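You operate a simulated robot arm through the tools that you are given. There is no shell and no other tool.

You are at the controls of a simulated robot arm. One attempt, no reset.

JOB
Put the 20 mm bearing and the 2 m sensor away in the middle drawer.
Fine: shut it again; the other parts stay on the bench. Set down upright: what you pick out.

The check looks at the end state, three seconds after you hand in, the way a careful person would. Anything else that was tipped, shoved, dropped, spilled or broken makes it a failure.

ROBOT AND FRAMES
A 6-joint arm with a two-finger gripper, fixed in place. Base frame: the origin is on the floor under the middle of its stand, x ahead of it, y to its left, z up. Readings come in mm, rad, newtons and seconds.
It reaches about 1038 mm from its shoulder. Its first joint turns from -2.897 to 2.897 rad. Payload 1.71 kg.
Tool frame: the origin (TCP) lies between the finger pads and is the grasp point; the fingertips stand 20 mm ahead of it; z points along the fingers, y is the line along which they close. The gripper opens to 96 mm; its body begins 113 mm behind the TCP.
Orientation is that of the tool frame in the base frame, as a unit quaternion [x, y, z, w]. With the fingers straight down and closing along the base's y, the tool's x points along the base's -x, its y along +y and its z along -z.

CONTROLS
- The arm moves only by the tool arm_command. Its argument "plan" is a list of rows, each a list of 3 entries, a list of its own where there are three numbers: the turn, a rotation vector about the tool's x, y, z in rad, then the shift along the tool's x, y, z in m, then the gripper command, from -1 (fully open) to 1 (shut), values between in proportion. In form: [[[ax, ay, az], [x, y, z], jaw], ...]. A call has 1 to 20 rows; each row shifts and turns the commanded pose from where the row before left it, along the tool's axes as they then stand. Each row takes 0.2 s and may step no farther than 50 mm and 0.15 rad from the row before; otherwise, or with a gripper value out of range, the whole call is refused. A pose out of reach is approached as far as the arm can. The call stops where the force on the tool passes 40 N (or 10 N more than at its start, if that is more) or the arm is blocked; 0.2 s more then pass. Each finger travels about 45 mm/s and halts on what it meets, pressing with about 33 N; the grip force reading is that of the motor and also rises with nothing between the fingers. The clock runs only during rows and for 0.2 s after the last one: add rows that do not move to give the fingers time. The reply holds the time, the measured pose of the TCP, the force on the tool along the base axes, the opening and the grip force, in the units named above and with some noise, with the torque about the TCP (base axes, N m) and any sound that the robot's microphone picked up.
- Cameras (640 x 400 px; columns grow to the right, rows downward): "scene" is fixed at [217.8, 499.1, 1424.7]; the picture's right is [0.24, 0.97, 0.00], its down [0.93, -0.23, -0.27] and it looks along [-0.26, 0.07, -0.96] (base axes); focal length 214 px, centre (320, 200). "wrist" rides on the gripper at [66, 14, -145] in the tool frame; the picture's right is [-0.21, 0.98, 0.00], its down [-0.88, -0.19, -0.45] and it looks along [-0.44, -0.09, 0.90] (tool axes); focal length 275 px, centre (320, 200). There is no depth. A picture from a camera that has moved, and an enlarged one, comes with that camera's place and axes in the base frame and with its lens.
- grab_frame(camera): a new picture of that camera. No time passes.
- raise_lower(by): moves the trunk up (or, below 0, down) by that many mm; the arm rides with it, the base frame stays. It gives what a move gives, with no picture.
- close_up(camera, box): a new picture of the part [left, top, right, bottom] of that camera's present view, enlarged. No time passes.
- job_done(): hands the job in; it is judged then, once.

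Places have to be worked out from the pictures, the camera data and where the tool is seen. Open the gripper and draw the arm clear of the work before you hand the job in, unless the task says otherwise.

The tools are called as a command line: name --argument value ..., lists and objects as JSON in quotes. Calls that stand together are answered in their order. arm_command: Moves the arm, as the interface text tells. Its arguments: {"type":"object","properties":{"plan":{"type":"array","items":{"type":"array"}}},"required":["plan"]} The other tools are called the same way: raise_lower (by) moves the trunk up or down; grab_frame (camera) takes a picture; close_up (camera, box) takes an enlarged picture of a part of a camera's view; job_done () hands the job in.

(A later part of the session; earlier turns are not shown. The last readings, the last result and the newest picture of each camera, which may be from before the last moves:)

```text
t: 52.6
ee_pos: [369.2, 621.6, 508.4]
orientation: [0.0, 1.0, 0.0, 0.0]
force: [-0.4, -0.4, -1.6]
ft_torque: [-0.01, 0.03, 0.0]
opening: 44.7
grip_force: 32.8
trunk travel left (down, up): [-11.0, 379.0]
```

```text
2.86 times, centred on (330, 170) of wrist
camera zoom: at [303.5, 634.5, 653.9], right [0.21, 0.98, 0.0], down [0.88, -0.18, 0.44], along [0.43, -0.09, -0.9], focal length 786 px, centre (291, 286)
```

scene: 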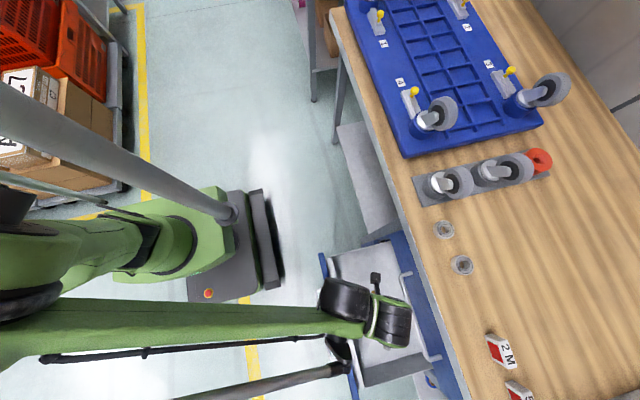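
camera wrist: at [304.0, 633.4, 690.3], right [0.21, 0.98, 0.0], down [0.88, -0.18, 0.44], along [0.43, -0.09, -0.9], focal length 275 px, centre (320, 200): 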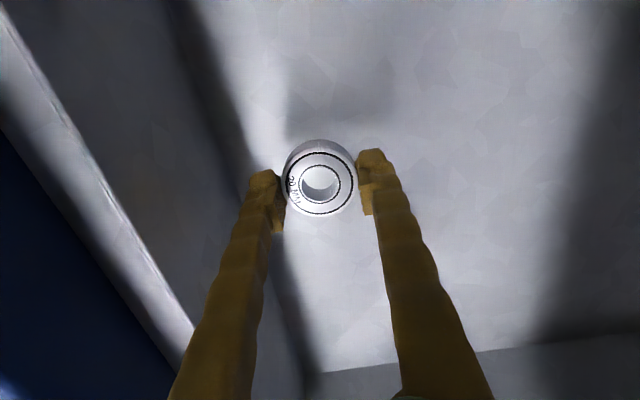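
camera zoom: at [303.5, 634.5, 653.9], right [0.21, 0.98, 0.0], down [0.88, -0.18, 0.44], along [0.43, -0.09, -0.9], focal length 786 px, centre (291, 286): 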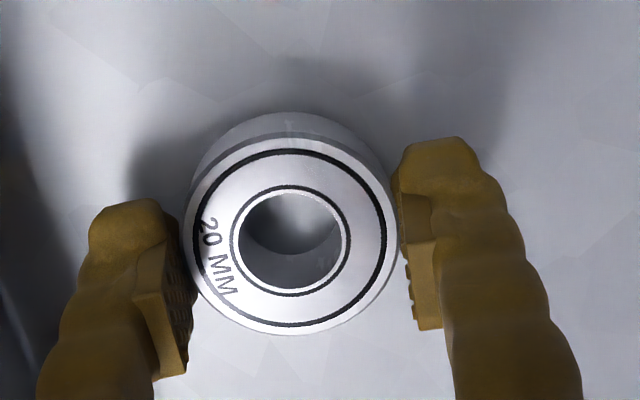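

The contact shadow is tightening but still free at z=508.4 (underside about z 485). Continuing in 2 mm steps with the force limit as guard.

arm_command --plan '[[[0, 0, 0], [0, 0, 0.002], 0.5], [[0, 0, 0], [0, 0, 0.002], 0.5], [[0, 0, 0], [0, 0, 0.002], 0.5], [[0, 0, 0], [0, 0, 0], 0.5]]'

close_up --camera "wrist" --box '[240, 100, 420, 240]'

```text
t: 53.6
ee_pos: [369.2, 620.5, 503.4]
orientation: [0.0, 1.0, 0.0, 0.0]
force: [0.1, 1.9, 18.0]
ft_torque: [0.06, 0.04, -0.03]
opening: 45.1
grip_force: 33.1
trunk travel left (down, up): [-11.0, 379.0]
```

```text
2.86 times, centred on (330, 170) of wrist
camera zoom: at [304.0, 633.8, 648.4], right [0.21, 0.98, 0.0], down [0.88, -0.18, 0.44], along [0.43, -0.09, -0.9], focal length 786 px, centre (291, 286)
```

zoom: 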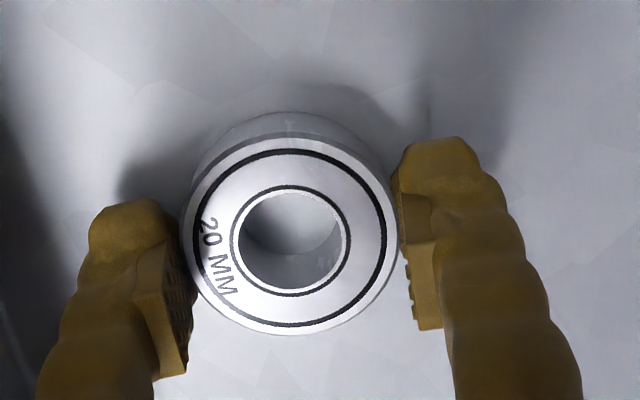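

Contact: +18 N at z=503.4, so the bearing is on the drawer floor. I'll relieve the pressure a touch and open the jaws to 66 mm, then rise straight up.

arm_command --plan '[[[0, 0, 0], [0, 0, -0.0007], 0.5], [[0, 0, 0], [0, 0, 0], 0.05], [[0, 0, 0], [0, 0, 0], -0.15], [[0, 0, 0], [0, 0, 0], -0.3], [[0, 0, 0], [0, 0, 0], -0.35], [[0, 0, 0], [0, 0, 0], -0.35]]'

grab_frame --camera "wrist"

```text
t: 55.0
ee_pos: [367.5, 620.8, 503.3]
orientation: [0.0, 1.0, 0.0, 0.0]
force: [0.2, 0.3, 0.9]
ft_torque: [-0.02, 0.01, -0.04]
opening: 65.1
grip_force: 0.0
trunk travel left (down, up): [-11.0, 379.0]
```

```text
taken
camera wrist: at [303.8, 633.9, 648.4], right [0.21, 0.98, 0.0], down [0.88, -0.18, 0.44], along [0.43, -0.09, -0.9], focal length 275 px, centre (320, 200)
```

wrist: 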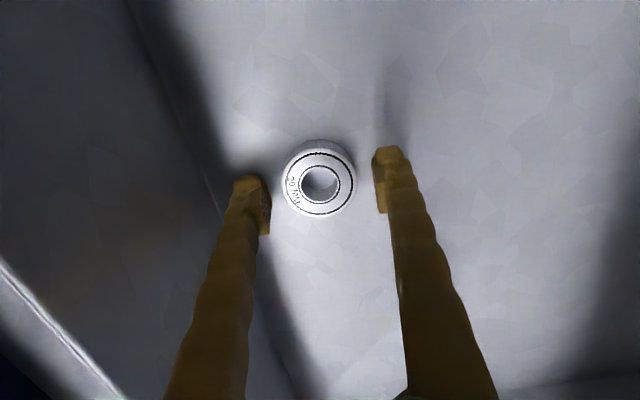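

The bearing is lying flat and upright on the drawer floor, clear of both fingers. I'll rise straight up out of the drawer.

arm_command --plan '[[[0, 0, 0], [0, 0, -0.01], -0.35], [[0, 0, 0], [0, 0, -0.03], -0.35], [[0, 0, 0], [0, 0, -0.04], -0.35], [[0, 0, 0], [0, 0, -0.04], -0.35], [[0, 0, 0], [0, 0, -0.04], -0.35], [[0, 0, 0], [0, 0, -0.03], -0.35], [[0, 0, 0], [0, 0, 0], -0.35]]'

grab_frame --camera "wrist"

raise_lower --by 300

```text
t: 56.6
ee_pos: [369.6, 620.8, 692.8]
orientation: [0.001, 1.0, 0.0, 0.0]
force: [0.1, -0.8, -0.4]
ft_torque: [0.0, 0.05, 0.01]
opening: 64.7
grip_force: 0.1
trunk travel left (down, up): [-11.0, 379.0]
```

```text
taken
camera wrist: at [304.6, 634.8, 838.9], right [0.21, 0.98, 0.0], down [0.88, -0.18, 0.44], along [0.43, -0.09, -0.9], focal length 275 px, centre (320, 200)
```

wrist: 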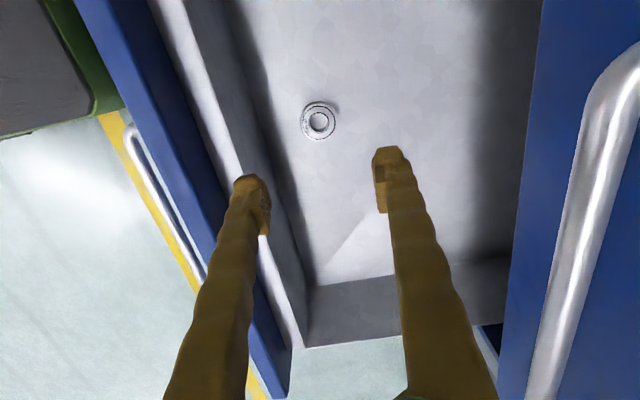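

```text
t: 59.6
ee_pos: [369.3, 621.2, 993.2]
orientation: [0.001, 1.0, -0.001, 0.0]
force: [0.1, -0.4, -0.2]
ft_torque: [0.0, -0.02, 0.0]
opening: 65.0
grip_force: 0.0
trunk travel left (down, up): [-311.0, 79.0]
```

The bearing sits well in the drawer and the arm is back at bench height. Now I'll go above the 2 m sensor at (500, 834), z≈960, with the jaws at about 56 mm.

arm_command --plan '[[[0, 0, 0], [-0.0218, 0.0355, 0.0055], -0.17], [[0, 0, 0], [-0.0218, 0.0355, 0.0055], -0.17], [[0, 0, 0], [-0.0218, 0.0355, 0.0055], -0.17], [[0, 0, 0], [-0.0218, 0.0355, 0.0055], -0.17], [[0, 0, 0], [-0.0218, 0.0355, 0.0055], -0.17], [[0, 0, 0], [-0.0218, 0.0355, 0.0055], -0.17], [[0, 0, 0], [0, 0, 0], -0.17]]'

grab_frame --camera "wrist"

```text
t: 61.2
ee_pos: [499.9, 834.2, 958.6]
orientation: [0.0, 1.0, -0.001, -0.001]
force: [0.0, 0.1, -0.3]
ft_torque: [-0.06, 0.02, 0.01]
opening: 56.2
grip_force: 0.1
trunk travel left (down, up): [-311.0, 79.0]
```

```text
taken
camera wrist: at [436.0, 848.3, 1105.3], right [0.21, 0.98, 0.0], down [0.88, -0.18, 0.44], along [0.43, -0.09, -0.9], focal length 275 px, centre (320, 200)
```

wrist: 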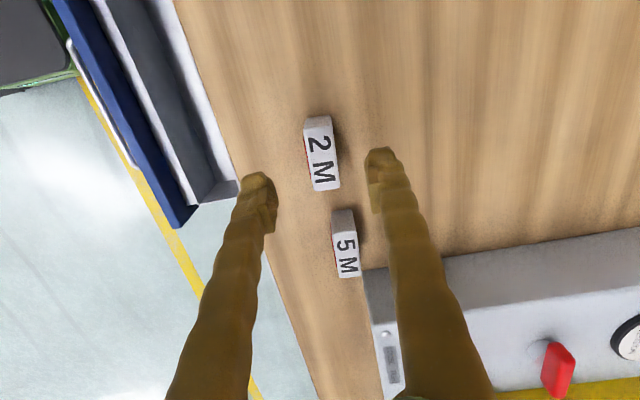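

I'm over the sensor at (500, 834, 959). I'll zoom in to confirm its position and yaw.

close_up --camera "wrist" --box '[280, 95, 380, 205]'

close_up --camera "wrist" --box '[240, 90, 420, 290]'

```text
3.64 times, centred on (330, 150) of wrist
camera zoom: at [436.0, 848.3, 1105.3], right [0.21, 0.98, 0.0], down [0.88, -0.18, 0.44], along [0.43, -0.09, -0.9], focal length 1001 px, centre (284, 382)
```

zoom: 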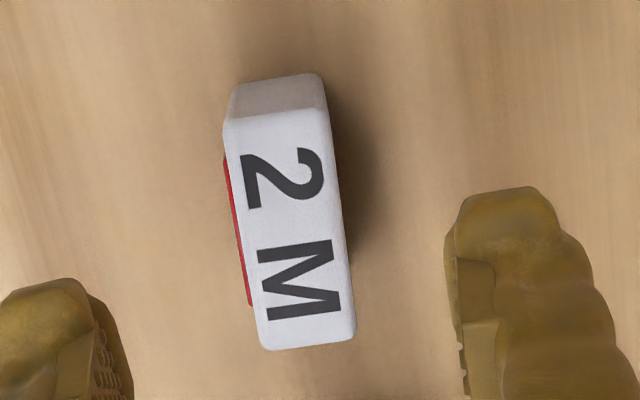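

```text
2.00 times, centred on (330, 190) of wrist
camera zoom: at [436.0, 848.3, 1105.3], right [0.21, 0.98, 0.0], down [0.88, -0.18, 0.44], along [0.43, -0.09, -0.9], focal length 551 px, centre (300, 220)
```

zoom: 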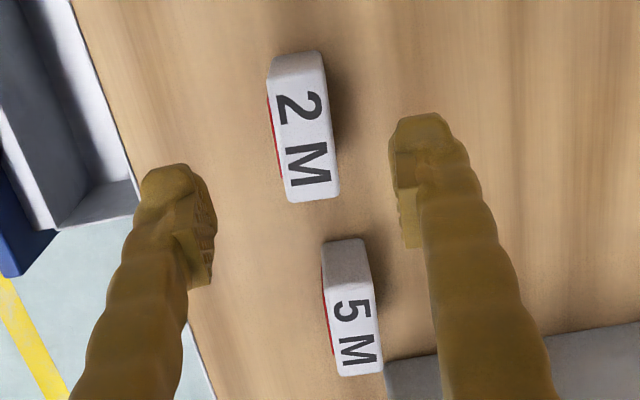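

The sensor's centre is about (500.5, 835.5) with a slight yaw of about −3°. I'll turn the gripper to match, nudge 1 mm in y, and lower to z≈889.

arm_command --plan '[[[0, 0, 0.05], [0, 0, 0], -0.17], [[0, 0, 0], [-0.0005, 0.001, 0.02], -0.17], [[0, 0, 0], [0, 0, 0.02], -0.17], [[0, 0, 0], [0, 0, 0.018], -0.17], [[0, 0, 0], [0, 0, 0.011], -0.17], [[0, 0, 0], [0, 0, 0], -0.17]]'

grab_frame --camera "wrist"

```text
t: 62.6
ee_pos: [499.7, 834.8, 892.2]
orientation: [0.026, 1.0, 0.0, 0.001]
force: [0.7, 0.2, -0.6]
ft_torque: [0.0, -0.02, -0.02]
opening: 56.3
grip_force: 0.1
trunk travel left (down, up): [-311.0, 79.0]
```

```text
taken
camera wrist: at [435.9, 851.0, 1036.6], right [0.25, 0.97, 0.0], down [0.87, -0.23, 0.44], along [0.43, -0.11, -0.9], focal length 275 px, centre (320, 200)
```

wrist: 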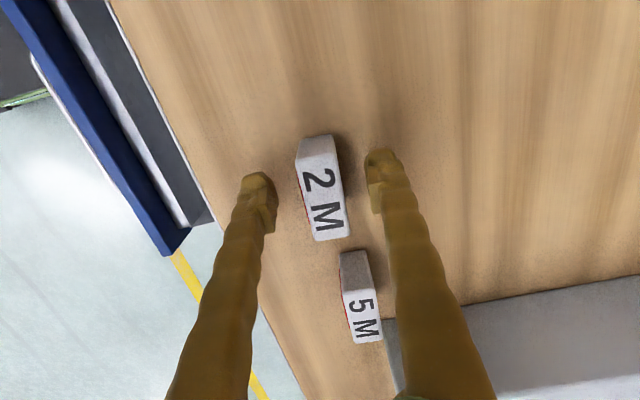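

The sensor is centred between the fingers with no contact. I'll drop 2 mm more and close.

arm_command --plan '[[[0, 0, 0], [0, 0, 0.002], -0.17], [[0, 0, 0], [0, 0, 0], 0.1], [[0, 0, 0], [0, 0, 0], 0.35], [[0, 0, 0], [0, 0, 0], 0.6], [[0, 0, 0], [0, 0, 0], 0.8], [[0, 0, 0], [0, 0, 0], 0.8]]'

grab_frame --camera "wrist"

```text
t: 64.0
ee_pos: [500.1, 833.9, 889.5]
orientation: [0.026, 1.0, 0.0, 0.0]
force: [-0.7, -0.2, 0.3]
ft_torque: [0.03, -0.03, -0.02]
opening: 20.9
grip_force: 32.5
trunk travel left (down, up): [-311.0, 79.0]
```

```text
taken
camera wrist: at [436.0, 851.1, 1035.2], right [0.25, 0.97, 0.0], down [0.87, -0.23, 0.44], along [0.43, -0.11, -0.9], focal length 275 px, centre (320, 200)
```

wrist: 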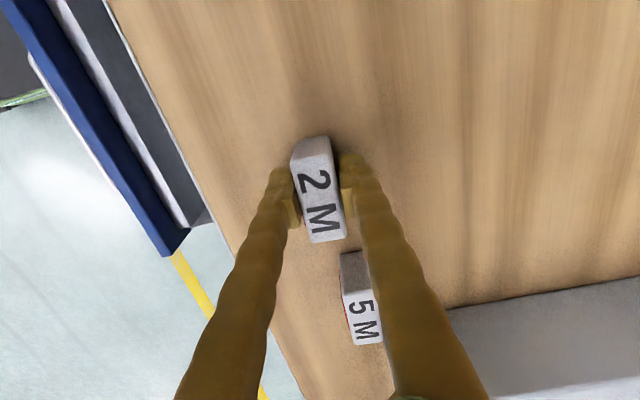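

The sensor is gripped at 20.9 mm with 33 N. I'll lift it gently and check.

arm_command --plan '[[[0, 0, 0], [0, 0, 0], 0.8], [[0, 0, 0], [0, 0, -0.005], 0.8], [[0, 0, 0], [0, 0, -0.015], 0.8], [[0, 0, 0], [0, 0, -0.03], 0.8], [[0, 0, 0], [0, 0, -0.03], 0.8], [[0, 0, 0], [0, 0, 0], 0.8]]'

grab_frame --camera "wrist"

grab_frame --camera "scene"

```text
t: 65.4
ee_pos: [501.6, 835.6, 970.6]
orientation: [0.025, 1.0, 0.001, 0.0]
force: [1.2, -0.3, -1.1]
ft_torque: [0.02, 0.0, -0.02]
opening: 20.5
grip_force: 32.9
trunk travel left (down, up): [-311.0, 79.0]
```

```text
taken
camera wrist: at [438.3, 852.1, 1115.3], right [0.25, 0.97, 0.0], down [0.87, -0.23, 0.44], along [0.43, -0.11, -0.9], focal length 275 px, centre (320, 200)
```

wrist: 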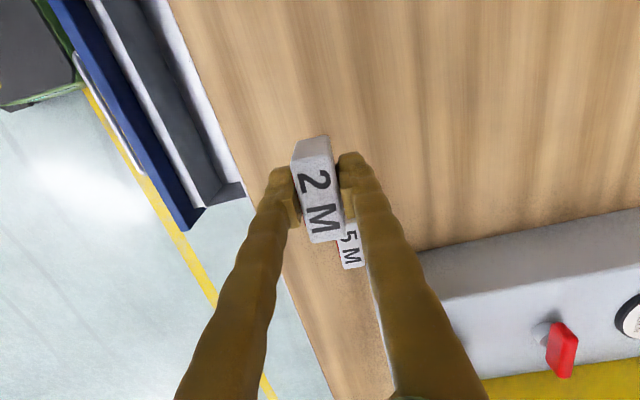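

```text
taken
```

scene: 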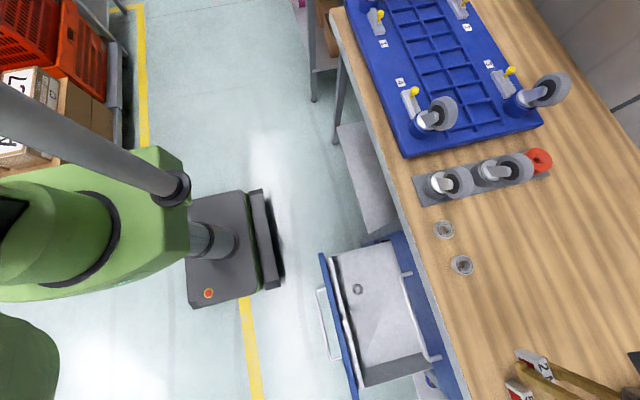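

The sensor is lifted cleanly, the 5 m sensor is untouched, and the bearing is visible in the drawer. I'll square the tool, rise a little and carry the sensor over the drawer to (480, 622).

arm_command --plan '[[[0, 0, -0.05], [0, 0, -0.018], 0.8], [[0, 0, 0], [0.0036, -0.0356, 0], 0.8], [[0, 0, 0], [0.0036, -0.0356, 0], 0.8], [[0, 0, 0], [0.0036, -0.0356, 0], 0.8], [[0, 0, 0], [0.0036, -0.0356, 0], 0.8], [[0, 0, 0], [0.0036, -0.0356, 0], 0.8], [[0, 0, 0], [0.0036, -0.0356, 0], 0.8], [[0, 0, 0], [0, 0, 0], 0.8]]'

grab_frame --camera "wrist"

```text
t: 67.2
ee_pos: [479.5, 623.2, 985.9]
orientation: [0.0, 1.0, 0.0, -0.001]
force: [0.5, -0.3, -0.5]
ft_torque: [0.04, 0.02, -0.01]
opening: 20.7
grip_force: 32.7
trunk travel left (down, up): [-311.0, 79.0]
```

```text
taken
camera wrist: at [415.1, 635.9, 1131.7], right [0.21, 0.98, 0.0], down [0.88, -0.18, 0.44], along [0.43, -0.09, -0.9], focal length 275 px, centre (320, 200)
```

wrist: 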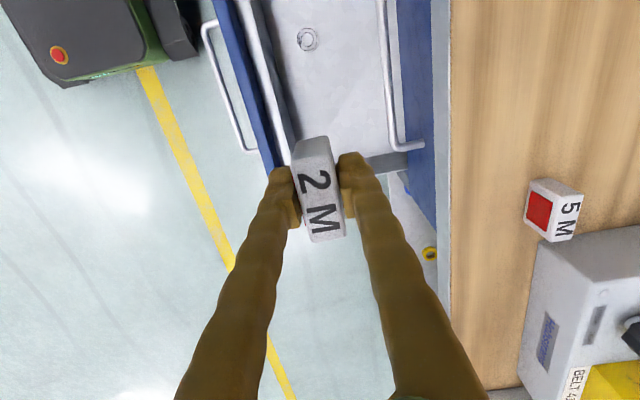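

I'm above the drawer at (480, 623, 986) with the sensor secure. Lowering the trunk 300 mm again.

raise_lower --by -300

grab_frame --camera "wrist"

grab_frame --camera "scene"

```text
t: 70.2
ee_pos: [480.3, 622.7, 686.3]
orientation: [0.0, 1.0, 0.0, 0.0]
force: [-0.1, 0.3, -0.1]
ft_torque: [0.03, 0.01, 0.02]
opening: 20.7
grip_force: 33.0
trunk travel left (down, up): [-11.0, 379.0]
```

```text
taken
camera wrist: at [414.8, 636.9, 831.4], right [0.21, 0.98, 0.0], down [0.88, -0.18, 0.44], along [0.43, -0.09, -0.9], focal length 275 px, centre (320, 200)
```

wrist: 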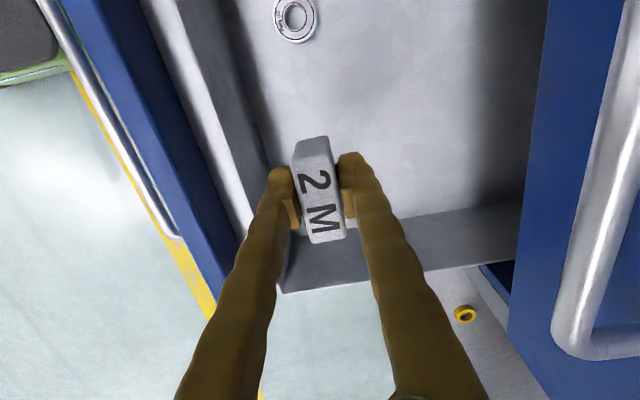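

```text
taken
```

scene: 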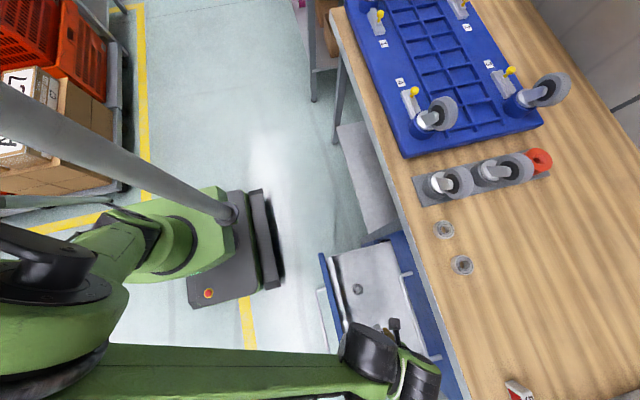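

Clear all around: the bearing is well away and the side wall is at x≈640. Lowering the sensor to z≈530.

arm_command --plan '[[[0, 0, 0], [0, 0, 0.025], 0.8], [[0, 0, 0], [0, 0, 0.035], 0.8], [[0, 0, 0], [0, 0, 0.035], 0.8], [[0, 0, 0], [0, 0, 0.03], 0.8], [[0, 0, 0], [0, 0, 0.02], 0.8], [[0, 0, 0], [0, 0, 0.011], 0.8], [[0, 0, 0], [0, 0, 0], 0.8]]'

grab_frame --camera "wrist"

```text
t: 71.8
ee_pos: [479.6, 623.4, 528.8]
orientation: [0.0, 1.0, 0.001, 0.0]
force: [0.5, 0.4, -0.5]
ft_torque: [0.02, 0.01, -0.03]
opening: 20.9
grip_force: 33.3
trunk travel left (down, up): [-11.0, 379.0]
```

```text
taken
camera wrist: at [414.6, 636.9, 674.9], right [0.21, 0.98, 0.0], down [0.88, -0.18, 0.44], along [0.43, -0.09, -0.9], focal length 275 px, centre (320, 200)
```

wrist: 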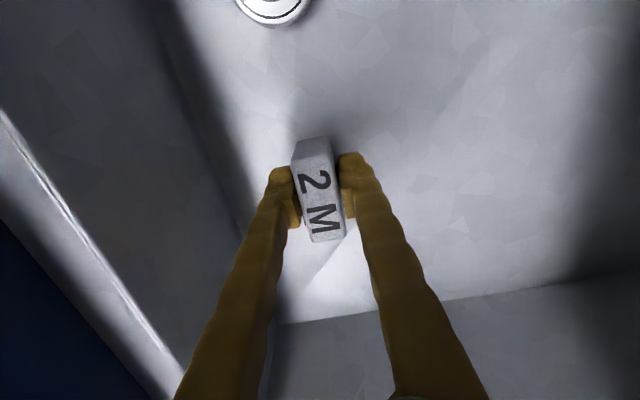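

No contact at z=528.8, and I expect the floor at TCP z≈508. Going down in small steps toward it.

arm_command --plan '[[[0, 0, 0], [0, 0, 0.005], 0.8], [[0, 0, 0], [0, 0, 0.005], 0.8], [[0, 0, 0], [0, 0, 0.004], 0.8], [[0, 0, 0], [0, 0, 0.002], 0.8], [[0, 0, 0], [0, 0, 0], 0.8]]'

```text
t: 73.0
ee_pos: [479.5, 624.0, 514.0]
orientation: [0.0, 1.0, 0.0, 0.0]
force: [0.1, 0.0, -1.4]
ft_torque: [-0.04, -0.01, 0.01]
opening: 20.8
grip_force: 33.1
trunk travel left (down, up): [-11.0, 379.0]
```

arm_command --plan '[[[0, 0, 0], [0, 0, 0.002], 0.8], [[0, 0, 0], [0, 0, 0.002], 0.8], [[0, 0, 0], [0, 0, 0], 0.8]]'

```text
t: 73.8
ee_pos: [479.7, 623.8, 510.0]
orientation: [-0.001, 1.0, 0.0, 0.0]
force: [-0.1, 0.3, -1.2]
ft_torque: [0.01, 0.01, 0.03]
opening: 20.5
grip_force: 32.8
trunk travel left (down, up): [-11.0, 379.0]
```

Still free at z=510.0. I'll take 1 mm steps now.

arm_command --plan '[[[0, 0, 0], [0, 0, 0.001], 0.8], [[0, 0, 0], [0, 0, 0.001], 0.8], [[0, 0, 0], [0, 0, 0.001], 0.8], [[0, 0, 0], [0, 0, 0], 0.8]]'

close_up --camera "wrist" --box '[240, 100, 420, 260]'

```text
t: 74.8
ee_pos: [479.1, 622.0, 508.4]
orientation: [0.0, 1.0, 0.0, 0.0]
force: [3.1, 1.7, 14.2]
ft_torque: [0.03, -0.02, 0.0]
opening: 20.5
grip_force: 32.8
trunk travel left (down, up): [-11.0, 379.0]
```

```text
2.50 times, centred on (330, 180) of wrist
camera zoom: at [414.3, 636.7, 653.1], right [0.21, 0.98, 0.0], down [0.88, -0.18, 0.44], along [0.43, -0.09, -0.9], focal length 688 px, centre (295, 250)
```

zoom: 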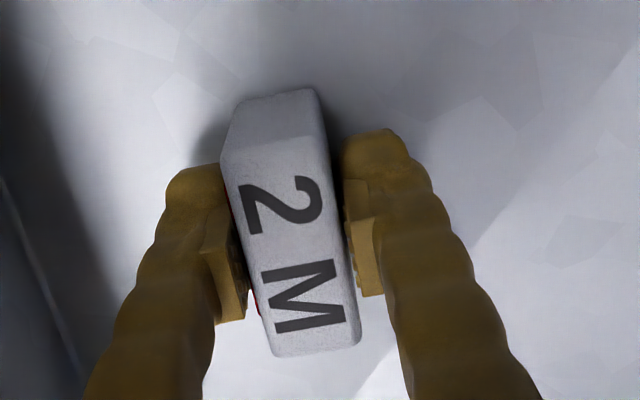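

Contact: +14 N at z=508.4, exactly where expected. I'll relieve slightly and open the jaws to release the sensor upright.

arm_command --plan '[[[0, 0, 0], [0, 0, -0.0005], 0.8], [[0, 0, 0], [0, 0, 0], 0.5], [[0, 0, 0], [0, 0, 0], 0.3], [[0, 0, 0], [0, 0, 0], 0.1], [[0, 0, 0], [0, 0, 0], 0.0], [[0, 0, 0], [0, 0, 0], 0.0]]'

grab_frame --camera "wrist"

```text
t: 76.2
ee_pos: [478.3, 624.0, 508.4]
orientation: [0.0, 1.0, 0.0, 0.001]
force: [0.2, 0.0, -0.4]
ft_torque: [-0.03, -0.01, -0.05]
opening: 47.8
grip_force: 0.1
trunk travel left (down, up): [-11.0, 379.0]
```

```text
taken
camera wrist: at [414.2, 637.2, 652.8], right [0.21, 0.98, 0.0], down [0.88, -0.18, 0.44], along [0.43, -0.09, -0.9], focal length 275 px, centre (320, 200)
```

wrist: 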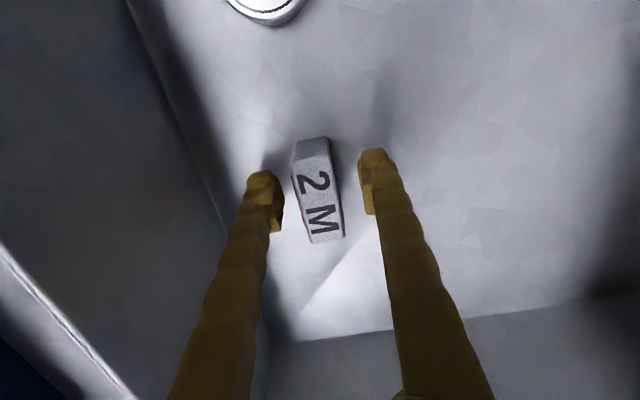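

The sensor stands upright on its own with both fingers clear of it. I'll rise straight up out of the drawer and look back at both parts.

arm_command --plan '[[[0, 0, 0], [0, 0, -0.01], 0], [[0, 0, 0], [0, 0, -0.03], 0], [[0, 0, 0], [0, 0, -0.04], 0], [[0, 0, 0], [0, 0, -0.04], 0], [[0, 0, 0], [0, 0, -0.04], 0], [[0, 0, 0], [0, 0, -0.04], 0], [[0, 0, 0], [0, 0, 0], 0]]'

grab_frame --camera "wrist"

grab_frame --camera "scene"

```text
t: 77.8
ee_pos: [480.6, 624.3, 707.4]
orientation: [0.0, 1.0, 0.0, 0.0]
force: [0.7, 0.3, 0.3]
ft_torque: [-0.01, -0.01, 0.01]
opening: 48.0
grip_force: 0.2
trunk travel left (down, up): [-11.0, 379.0]
```

```text
taken
camera wrist: at [415.7, 638.1, 853.2], right [0.21, 0.98, 0.0], down [0.88, -0.18, 0.44], along [0.43, -0.09, -0.9], focal length 275 px, centre (320, 200)
```

wrist: 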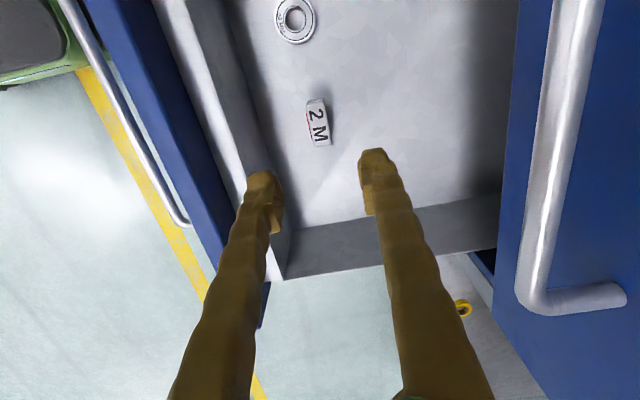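

```text
taken
```

scene: 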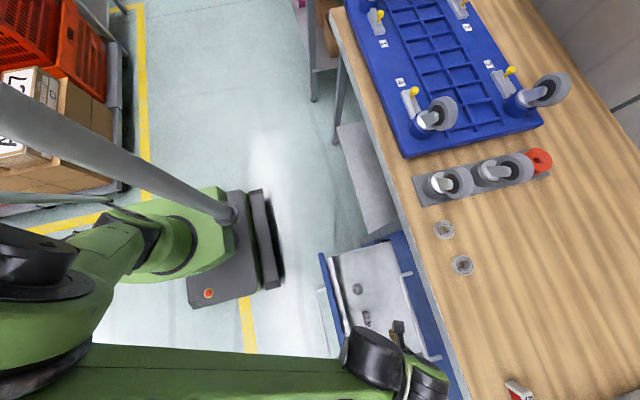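

Both parts sit upright in the drawer: the bearing flat and the sensor standing. To close it I'll regrip the handle at about a 50° pitch and push, so first I lift clear and move back over the drawer front.

arm_command --plan '[[[0, 0, 0], [0, 0, -0.031], 0], [[0, 0, 0], [0, 0, -0.031], 0], [[0, 0, 0], [0, 0, -0.031], 0], [[0, 0, 0], [0, -0.045, 0], 0.3], [[0, 0, 0], [0, -0.045, 0], 0.3], [[0, 0, 0], [0, -0.045, 0], 0.3], [[0, 0, 0], [0, -0.045, 0], 0.3], [[0, 0, 0], [0, -0.045, 0], 0.3], [[0, 0, 0], [0, 0, 0], 0.3]]'

raise_lower --by -10

grab_frame --camera "scene"

```text
t: 79.8
ee_pos: [480.5, 398.4, 800.9]
orientation: [0.0, 1.0, 0.0, 0.0]
force: [0.8, 0.1, -0.5]
ft_torque: [-0.04, 0.02, 0.02]
opening: 33.7
grip_force: 0.0
trunk travel left (down, up): [-11.0, 379.0]
```

```text
t: 80.4
ee_pos: [480.2, 399.9, 791.6]
orientation: [0.0, 1.0, 0.0, -0.001]
force: [0.8, 0.0, 0.4]
ft_torque: [0.03, -0.03, 0.05]
opening: 33.5
grip_force: 0.1
trunk travel left (down, up): [-1.0, 389.0]
```

```text
taken
```

scene: 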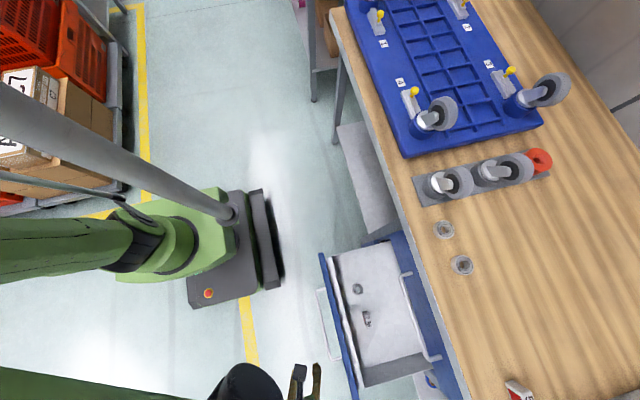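

The gripper is in front of the drawer at (480, 400, 792). I'll check the parts in the drawer, then pitch the tool to about 50° down and lower to a stand-off in front of the handle.

close_up --camera "scene" --box '[330, 260, 400, 350]'

arm_command --plan '[[[-0.1396, 0, 0], [0, 0, 0], 0.3], [[-0.1396, 0, 0], [0, 0, 0], 0.3], [[-0.1396, 0, 0], [0, 0, 0], 0.3], [[-0.1396, 0, 0], [0, 0, 0], 0.3], [[-0.1396, 0, 0], [0, 0, 0], 0.3], [[0, 0, 0], [0, -0.021, 0.0281], 0.3], [[0, 0, 0], [0, -0.021, 0.0281], 0.3], [[0, 0, 0], [0, -0.021, 0.0281], 0.3], [[0, 0, 0], [0, 0, 0], 0.3]]'

grab_frame --camera "wrist"

```text
4.44 times, centred on (365, 305) of scene
camera zoom: at [217.8, 499.1, 1424.7], right [0.24, 0.97, 0.0], down [0.93, -0.23, -0.27], along [-0.26, 0.07, -0.96], focal length 953 px, centre (120, -267)
```

zoom: 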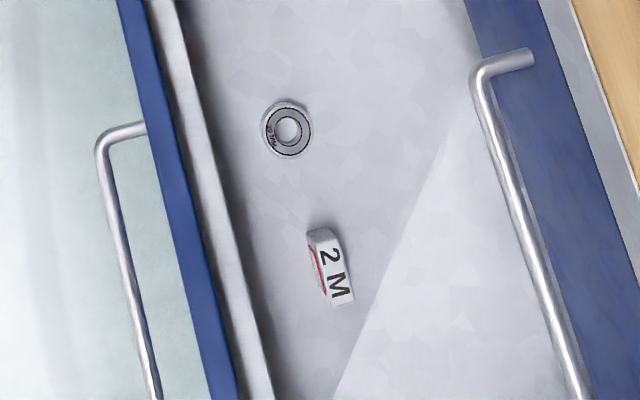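

```text
t: 82.4
ee_pos: [479.9, 406.9, 686.5]
orientation: [0.0, 0.94, 0.342, 0.0]
force: [-0.1, -0.2, -0.1]
ft_torque: [-0.02, 0.0, -0.05]
opening: 33.7
grip_force: 0.1
trunk travel left (down, up): [-1.0, 389.0]
```

```text
taken
camera wrist: at [415.6, 323.3, 806.7], right [0.21, 0.75, 0.63], down [0.88, -0.43, 0.22], along [0.43, 0.51, -0.75], focal length 275 px, centre (320, 200)
```

wrist: 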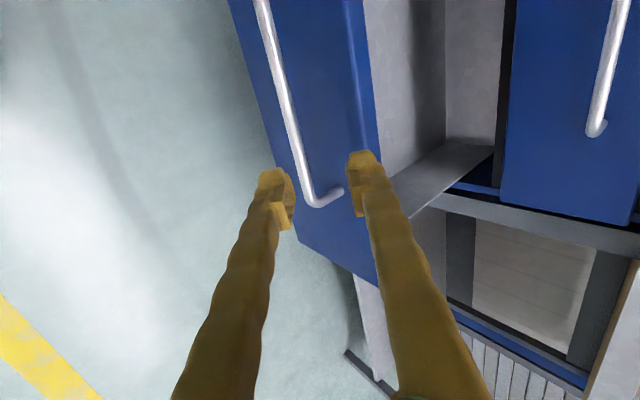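

Both parts look fine in the drawer. The tool is at (480, 407, 687) pitched 50° down; I'll zoom in to measure the bar for the regrip.

close_up --camera "wrist" --box '[220, 0, 420, 240]'

```text
1.67 times, centred on (320, 120) of wrist
camera zoom: at [415.6, 323.3, 806.7], right [0.21, 0.75, 0.63], down [0.88, -0.43, 0.22], along [0.43, 0.51, -0.75], focal length 459 px, centre (320, 333)
```

zoom: 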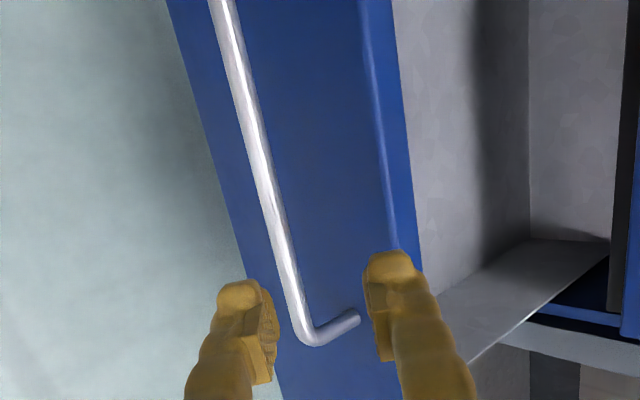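

The bar is at y≈458.3, z≈590. I'll line up laterally with the jaws at 30 mm and advance most of the way, leaving about 18 mm for a last check.

arm_command --plan '[[[0, 0, 0], [0, -0.0141, 0.02], 0.375], [[0, 0, 0], [0, -0.0141, 0.02], 0.375], [[0, 0, 0], [0, 0, 0.02], 0.375], [[0, 0, 0], [0, 0, 0.02], 0.375], [[0, 0, 0], [0, 0, 0], 0.375]]'

close_up --camera "wrist" --box '[220, 50, 420, 240]'

```text
t: 83.6
ee_pos: [478.6, 435.6, 607.3]
orientation: [0.0, 0.94, 0.342, -0.001]
force: [-0.1, 0.7, -0.1]
ft_torque: [-0.02, 0.01, -0.03]
opening: 29.9
grip_force: 0.1
trunk travel left (down, up): [-1.0, 389.0]
```

```text
2.11 times, centred on (320, 145) of wrist
camera zoom: at [414.3, 353.0, 726.9], right [0.21, 0.75, 0.63], down [0.88, -0.43, 0.22], along [0.43, 0.51, -0.75], focal length 580 px, centre (320, 316)
```

zoom: 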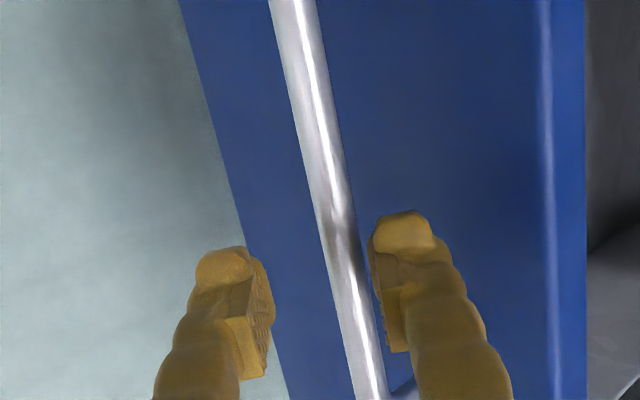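

The bar is 28 mm ahead and 7 mm toward the back finger, as planned. I'll advance 19 mm and close on it.

arm_command --plan '[[[0, 0, 0], [0, 0.001, 0.01], 0.375], [[0, 0, 0], [0, 0, 0.009], 0.375], [[0, 0, 0], [0, 0, 0], 0.375], [[0, 0, 0], [0, 0, 0], 0.6], [[0, 0, 0], [0, 0, 0], 1], [[0, 0, 0], [0, 0, 0], 1], [[0, 0, 0], [0, 0, 0], 1]]'

close_up --camera "wrist" --box '[220, 50, 420, 240]'

```text
t: 85.2
ee_pos: [479.5, 447.1, 593.4]
orientation: [0.0, 0.94, 0.341, 0.0]
force: [-3.2, -2.4, 1.8]
ft_torque: [0.0, -0.18, 0.03]
opening: 6.3
grip_force: 34.9
trunk travel left (down, up): [-1.0, 389.0]
```

```text
2.11 times, centred on (320, 145) of wrist
camera zoom: at [414.8, 364.8, 713.1], right [0.21, 0.75, 0.63], down [0.88, -0.43, 0.22], along [0.43, 0.51, -0.75], focal length 580 px, centre (320, 316)
```

zoom: 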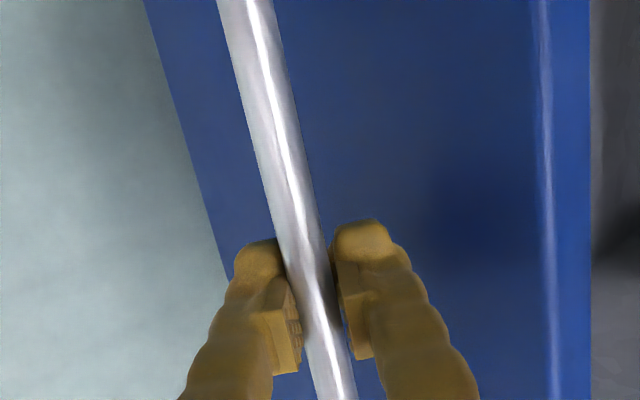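

The handle is gripped again. I'll push in +y slowly (about 50 mm/s with ramps) so the standing sensor isn't jolted.

arm_command --plan '[[[0, 0, 0], [0, 0.00306, 0.00257], 1], [[0, 0, 0], [0, 0.00536, 0.0045], 1], [[0, 0, 0], [0, 0.00766, 0.00643], 1], [[0, 0, 0], [0, 0.00766, 0.00643], 1], [[0, 0, 0], [0, 0.00766, 0.00643], 1], [[0, 0, 0], [0, 0.00766, 0.00643], 1], [[0, 0, 0], [0, 0.00536, 0.0045], 1], [[0, 0, 0], [0, 0.00306, 0.00257], 1], [[0, 0, 0], [0, 0, 0], 1]]'

close_up --camera "scene" --box '[310, 230, 470, 400]'

```text
t: 87.2
ee_pos: [479.2, 510.9, 593.4]
orientation: [0.0, 0.94, 0.342, 0.0]
force: [-1.3, 0.7, 4.2]
ft_torque: [0.0, 0.1, 0.24]
opening: 6.3
grip_force: 34.9
trunk travel left (down, up): [-1.0, 389.0]
```

```text
2.35 times, centred on (390, 315) of scene
camera zoom: at [217.8, 499.1, 1424.7], right [0.24, 0.97, 0.0], down [0.93, -0.23, -0.27], along [-0.26, 0.07, -0.96], focal length 505 px, centre (155, -71)
```

zoom: 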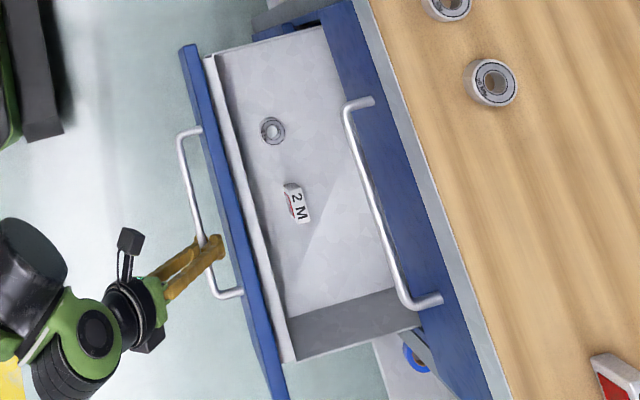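

The drawer moves in smoothly and both parts stay put. Continuing the push by 130 mm.

arm_command --plan '[[[0, 0, 0], [0, 0.00383, 0.00321], 1], [[0, 0, 0], [0, 0.00766, 0.00643], 1], [[0, 0, 0], [0, 0.00766, 0.00643], 1], [[0, 0, 0], [0, 0.00766, 0.00643], 1], [[0, 0, 0], [0, 0.00766, 0.00643], 1], [[0, 0, 0], [0, 0.00766, 0.00643], 1], [[0, 0, 0], [0, 0.00766, 0.00643], 1], [[0, 0, 0], [0, 0.00766, 0.00643], 1], [[0, 0, 0], [0, 0.00766, 0.00643], 1], [[0, 0, 0], [0, 0.00766, 0.00643], 1], [[0, 0, 0], [0, 0.00766, 0.00643], 1], [[0, 0, 0], [0, 0.00766, 0.00643], 1], [[0, 0, 0], [0, 0.00766, 0.00643], 1], [[0, 0, 0], [0, 0.00383, 0.00321], 1], [[0, 0, 0], [0, 0, 0], 1]]'

close_up --camera "scene" --box '[310, 230, 470, 400]'

grab_frame --camera "wrist"

```text
t: 90.4
ee_pos: [480.4, 641.6, 593.6]
orientation: [0.0, 0.94, 0.342, -0.001]
force: [-15.7, -0.1, -24.7]
ft_torque: [0.06, -0.19, -0.01]
opening: 6.4
grip_force: 34.5
trunk travel left (down, up): [-1.0, 389.0]
```

```text
2.35 times, centred on (390, 315) of scene
camera zoom: at [217.8, 499.1, 1424.7], right [0.24, 0.97, 0.0], down [0.93, -0.23, -0.27], along [-0.26, 0.07, -0.96], focal length 505 px, centre (155, -71)
```

zoom: 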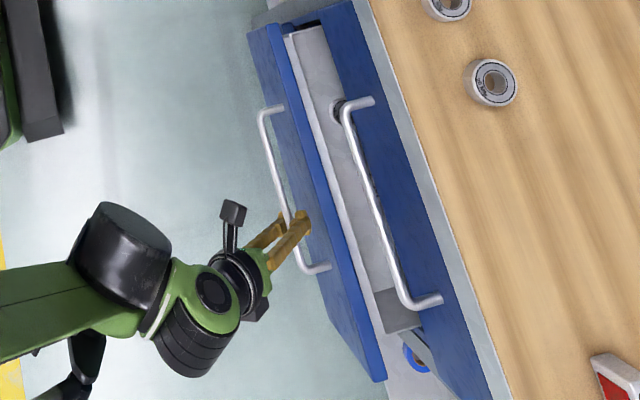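

```text
taken
camera wrist: at [415.1, 559.2, 713.4], right [0.21, 0.75, 0.63], down [0.88, -0.43, 0.22], along [0.43, 0.5, -0.75], focal length 275 px, centre (320, 200)
```

wrist: 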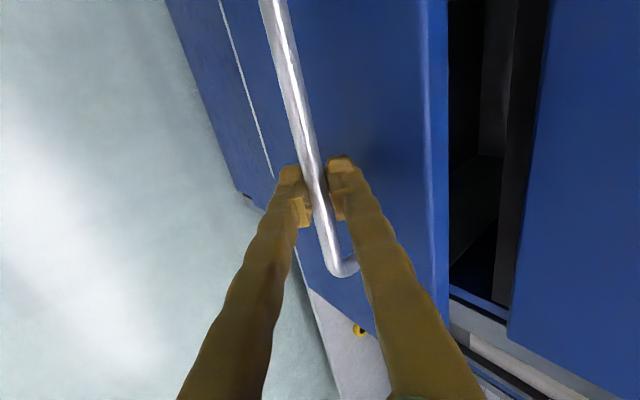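

The drawer is nearly in (about 75 mm left), with some side and vertical load built up. I'll ease that off and push another 50 mm.

arm_command --plan '[[[0, 0, 0], [0.001, 0.00306, 0.00413], 1], [[0, 0, 0], [0, 0.00766, 0.00643], 1], [[0, 0, 0], [0, 0.00766, 0.00643], 1], [[0, 0, 0], [0, 0.00766, 0.00643], 1], [[0, 0, 0], [0, 0.00766, 0.00643], 1], [[0, 0, 0], [0, 0.00383, 0.00321], 1], [[0, 0, 0], [0, 0, 0], 1]]'

close_up --camera "scene" --box '[310, 230, 470, 400]'

grab_frame --camera "wrist"

```text
t: 92.0
ee_pos: [478.3, 690.7, 592.8]
orientation: [0.001, 0.94, 0.342, 0.001]
force: [22.4, 1.1, 17.4]
ft_torque: [-0.02, -0.09, 0.09]
opening: 6.5
grip_force: 34.6
trunk travel left (down, up): [-1.0, 389.0]
```

```text
2.35 times, centred on (390, 315) of scene
camera zoom: at [217.8, 499.1, 1424.7], right [0.24, 0.97, 0.0], down [0.93, -0.23, -0.27], along [-0.26, 0.07, -0.96], focal length 505 px, centre (155, -71)
```

zoom: 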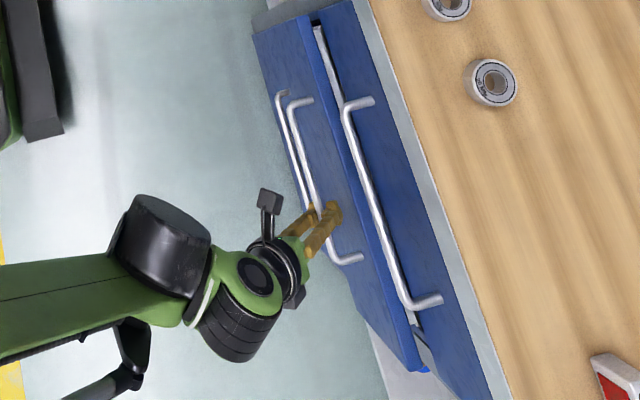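

```text
taken
camera wrist: at [414.2, 607.6, 712.6], right [0.21, 0.75, 0.63], down [0.88, -0.43, 0.22], along [0.44, 0.51, -0.74], focal length 275 px, centre (320, 200)
```

wrist: 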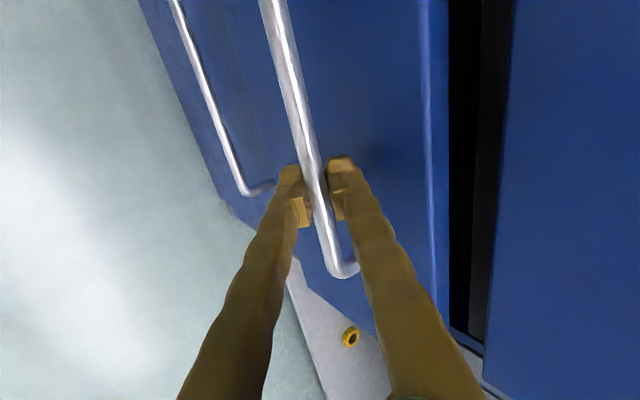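

About 26 mm remain and the wrist is well clear of the top handle. I'll balance the side load and push in 5 mm rows to about 4 mm short.

arm_command --plan '[[[0, 0, 0], [-0.0006, 0.00413, 0.00281], 1], [[0, 0, 0], [0, 0.00383, 0.00321], 1], [[0, 0, 0], [0, 0.00383, 0.00321], 1], [[0, 0, 0], [0, 0.00383, 0.00321], 1], [[0, 0, 0], [0, 0.0015, 0.0013], 1], [[0, 0, 0], [0, 0, 0], 1]]'

close_up --camera "scene" --box '[340, 230, 450, 380]'

grab_frame --camera "wrist"

```text
t: 93.4
ee_pos: [480.0, 712.6, 593.0]
orientation: [0.001, 0.94, 0.341, -0.001]
force: [-1.7, 0.0, -5.9]
ft_torque: [0.01, 0.14, 0.28]
opening: 6.4
grip_force: 34.7
trunk travel left (down, up): [-1.0, 389.0]
```

```text
2.67 times, centred on (395, 305) of scene
camera zoom: at [217.8, 499.1, 1424.7], right [0.24, 0.97, 0.0], down [0.93, -0.23, -0.27], along [-0.26, 0.07, -0.96], focal length 572 px, centre (120, -80)
```

zoom: 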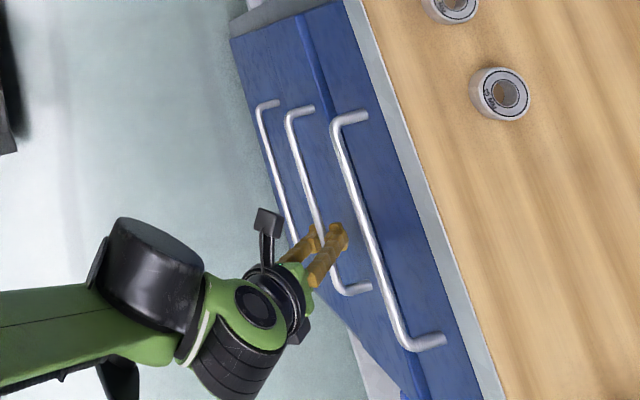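

```text
taken
camera wrist: at [414.3, 629.7, 712.8], right [0.21, 0.75, 0.63], down [0.88, -0.43, 0.22], along [0.43, 0.51, -0.75], focal length 275 px, centre (320, 200)
```

wrist: 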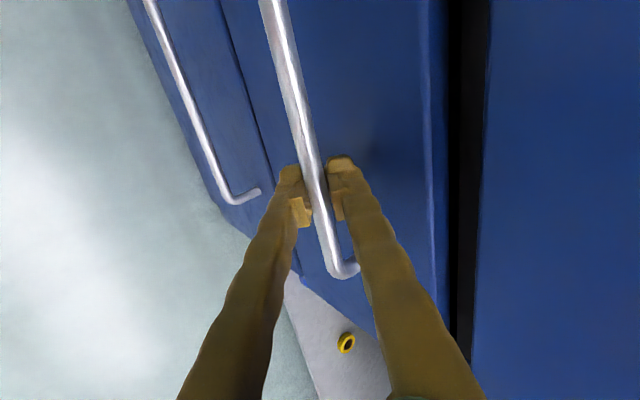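

Almost flush at TCP y=712.6. I'll continue in 2 mm steps until it meets its stop.

arm_command --plan '[[[0, 0, 0], [0, 0.00153, 0.00129], 1], [[0, 0, 0], [0, 0.00153, 0.00129], 1], [[0, 0, 0], [0, 0.00153, 0.00129], 1], [[0, 0, 0], [0, 0, 0], 1]]'

close_up --camera "scene" --box '[360, 225, 430, 290]'

```text
t: 94.4
ee_pos: [478.6, 718.7, 592.9]
orientation: [0.0, 0.94, 0.342, 0.0]
force: [-5.2, 0.5, -6.4]
ft_torque: [0.03, 0.04, 0.21]
opening: 6.4
grip_force: 34.9
trunk travel left (down, up): [-1.0, 389.0]
```

```text
6.15 times, centred on (395, 258) of scene
camera zoom: at [217.8, 499.1, 1424.7], right [0.24, 0.97, 0.0], down [0.93, -0.23, -0.27], along [-0.26, 0.07, -0.96], focal length 1320 px, centre (-142, -154)
```

zoom: 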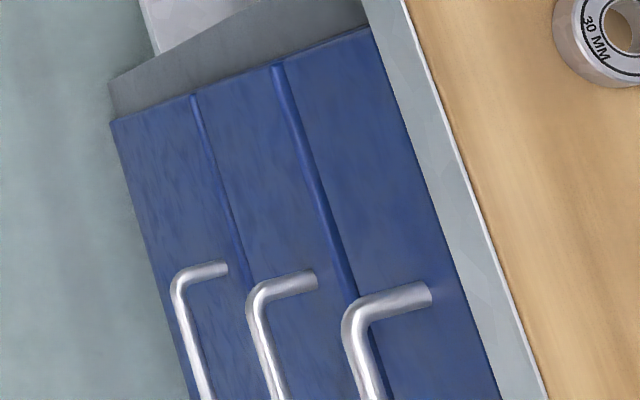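

It looks flush, but no stop force yet. A few more small pushes to feel the end stop.

arm_command --plan '[[[0, 0, 0], [0, 0.00115, 0.00096], 1], [[0, 0, 0], [0, 0.00115, 0.00096], 1], [[0, 0, 0], [0, 0.00115, 0.00096], 1], [[0, 0, 0], [0, 0, 0], 1]]'

close_up --camera "scene" --box '[360, 225, 430, 290]'

```text
t: 95.1
ee_pos: [472.6, 716.3, 595.2]
orientation: [-0.002, 0.941, 0.338, 0.007]
force: [21.6, -30.5, -44.0]
ft_torque: [0.0, -0.41, -0.36]
opening: 7.3
grip_force: 35.2
trunk travel left (down, up): [-1.0, 389.0]
stopped in row 3: the force on the tool passed its limit at 44 N (the readings are from after the stop); the commanded pose is now the measured one
```

```text
6.15 times, centred on (395, 258) of scene
camera zoom: at [217.8, 499.1, 1424.7], right [0.24, 0.97, 0.0], down [0.93, -0.23, -0.27], along [-0.26, 0.07, -0.96], focal length 1320 px, centre (-142, -154)
```

zoom: 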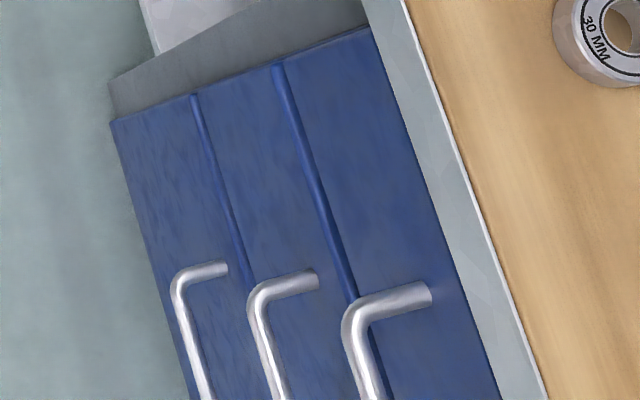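

The drawer hit its end stop (−30 N in y) and is flush. I'll open the jaws just enough and back the fingers straight out along the tool.

arm_command --plan '[[[0, 0, 0], [0, 0, 0], 0.8], [[0, 0, 0], [0, 0, 0], 0.58], [[0, 0, 0], [0, 0, 0], 0.58], [[0, 0, 0], [0, 0, 0], 0.58]]'

grab_frame --camera "wrist"

```text
t: 96.1
ee_pos: [469.7, 720.4, 599.0]
orientation: [-0.003, 0.94, 0.341, 0.006]
force: [0.2, -0.6, -0.5]
ft_torque: [0.03, 0.0, 0.01]
opening: 20.1
grip_force: 0.1
trunk travel left (down, up): [-1.0, 389.0]
```

```text
taken
camera wrist: at [404.2, 636.9, 718.3], right [0.2, 0.75, 0.63], down [0.87, -0.43, 0.24], along [0.45, 0.5, -0.74], focal length 275 px, centre (320, 200)
```

wrist: 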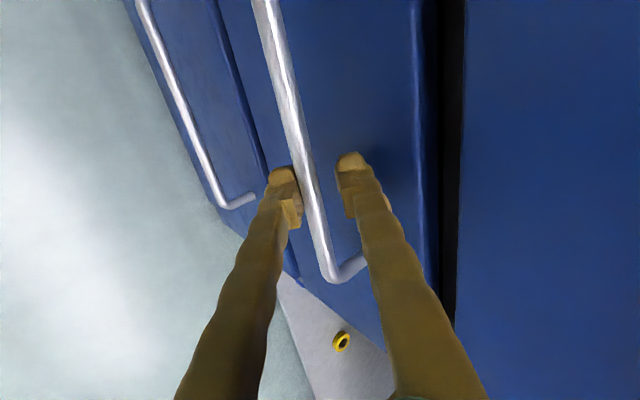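

Released with no residual force. I'll back out along the tool axis, shifting slightly so the lower finger doesn't drag on the bar.

arm_command --plan '[[[0, 0, 0], [0, -0.003, -0.006], 0.58], [[0, 0, 0], [0, 0, -0.015], 0.58], [[0, 0, 0], [0, 0, -0.02], 0.58], [[0, 0, 0], [0, 0, -0.03], 0.58], [[0, 0, 0], [0, 0, -0.04], 0.58], [[0, 0, 0], [0, 0, -0.04], 0.58], [[0, 0, 0], [0, 0, 0], 0.58]]'

grab_frame --camera "wrist"

grab_frame --camera "scene"

```text
t: 97.7
ee_pos: [470.2, 620.7, 712.6]
orientation: [-0.003, 0.94, 0.34, 0.007]
force: [-0.8, 0.9, -0.3]
ft_torque: [-0.02, 0.0, -0.02]
opening: 20.1
grip_force: 0.0
trunk travel left (down, up): [-1.0, 389.0]
```

```text
taken
camera wrist: at [403.2, 538.0, 832.7], right [0.2, 0.75, 0.63], down [0.87, -0.43, 0.24], along [0.45, 0.5, -0.74], focal length 275 px, centre (320, 200)
```

wrist: 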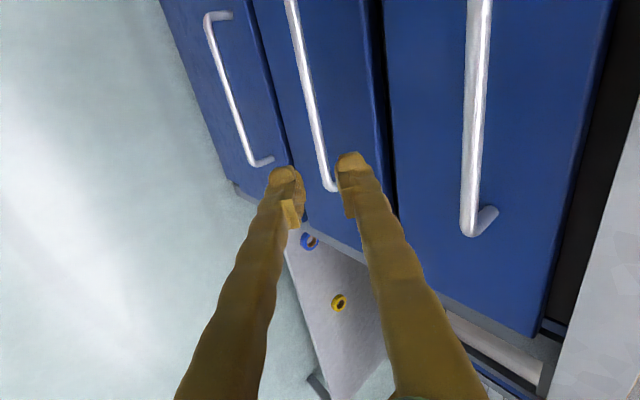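

```text
taken
```

scene: 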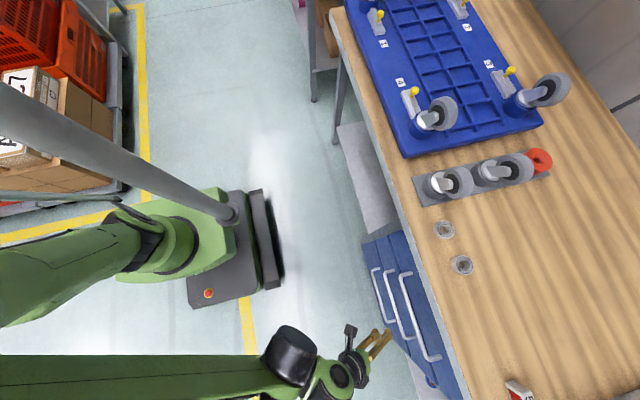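

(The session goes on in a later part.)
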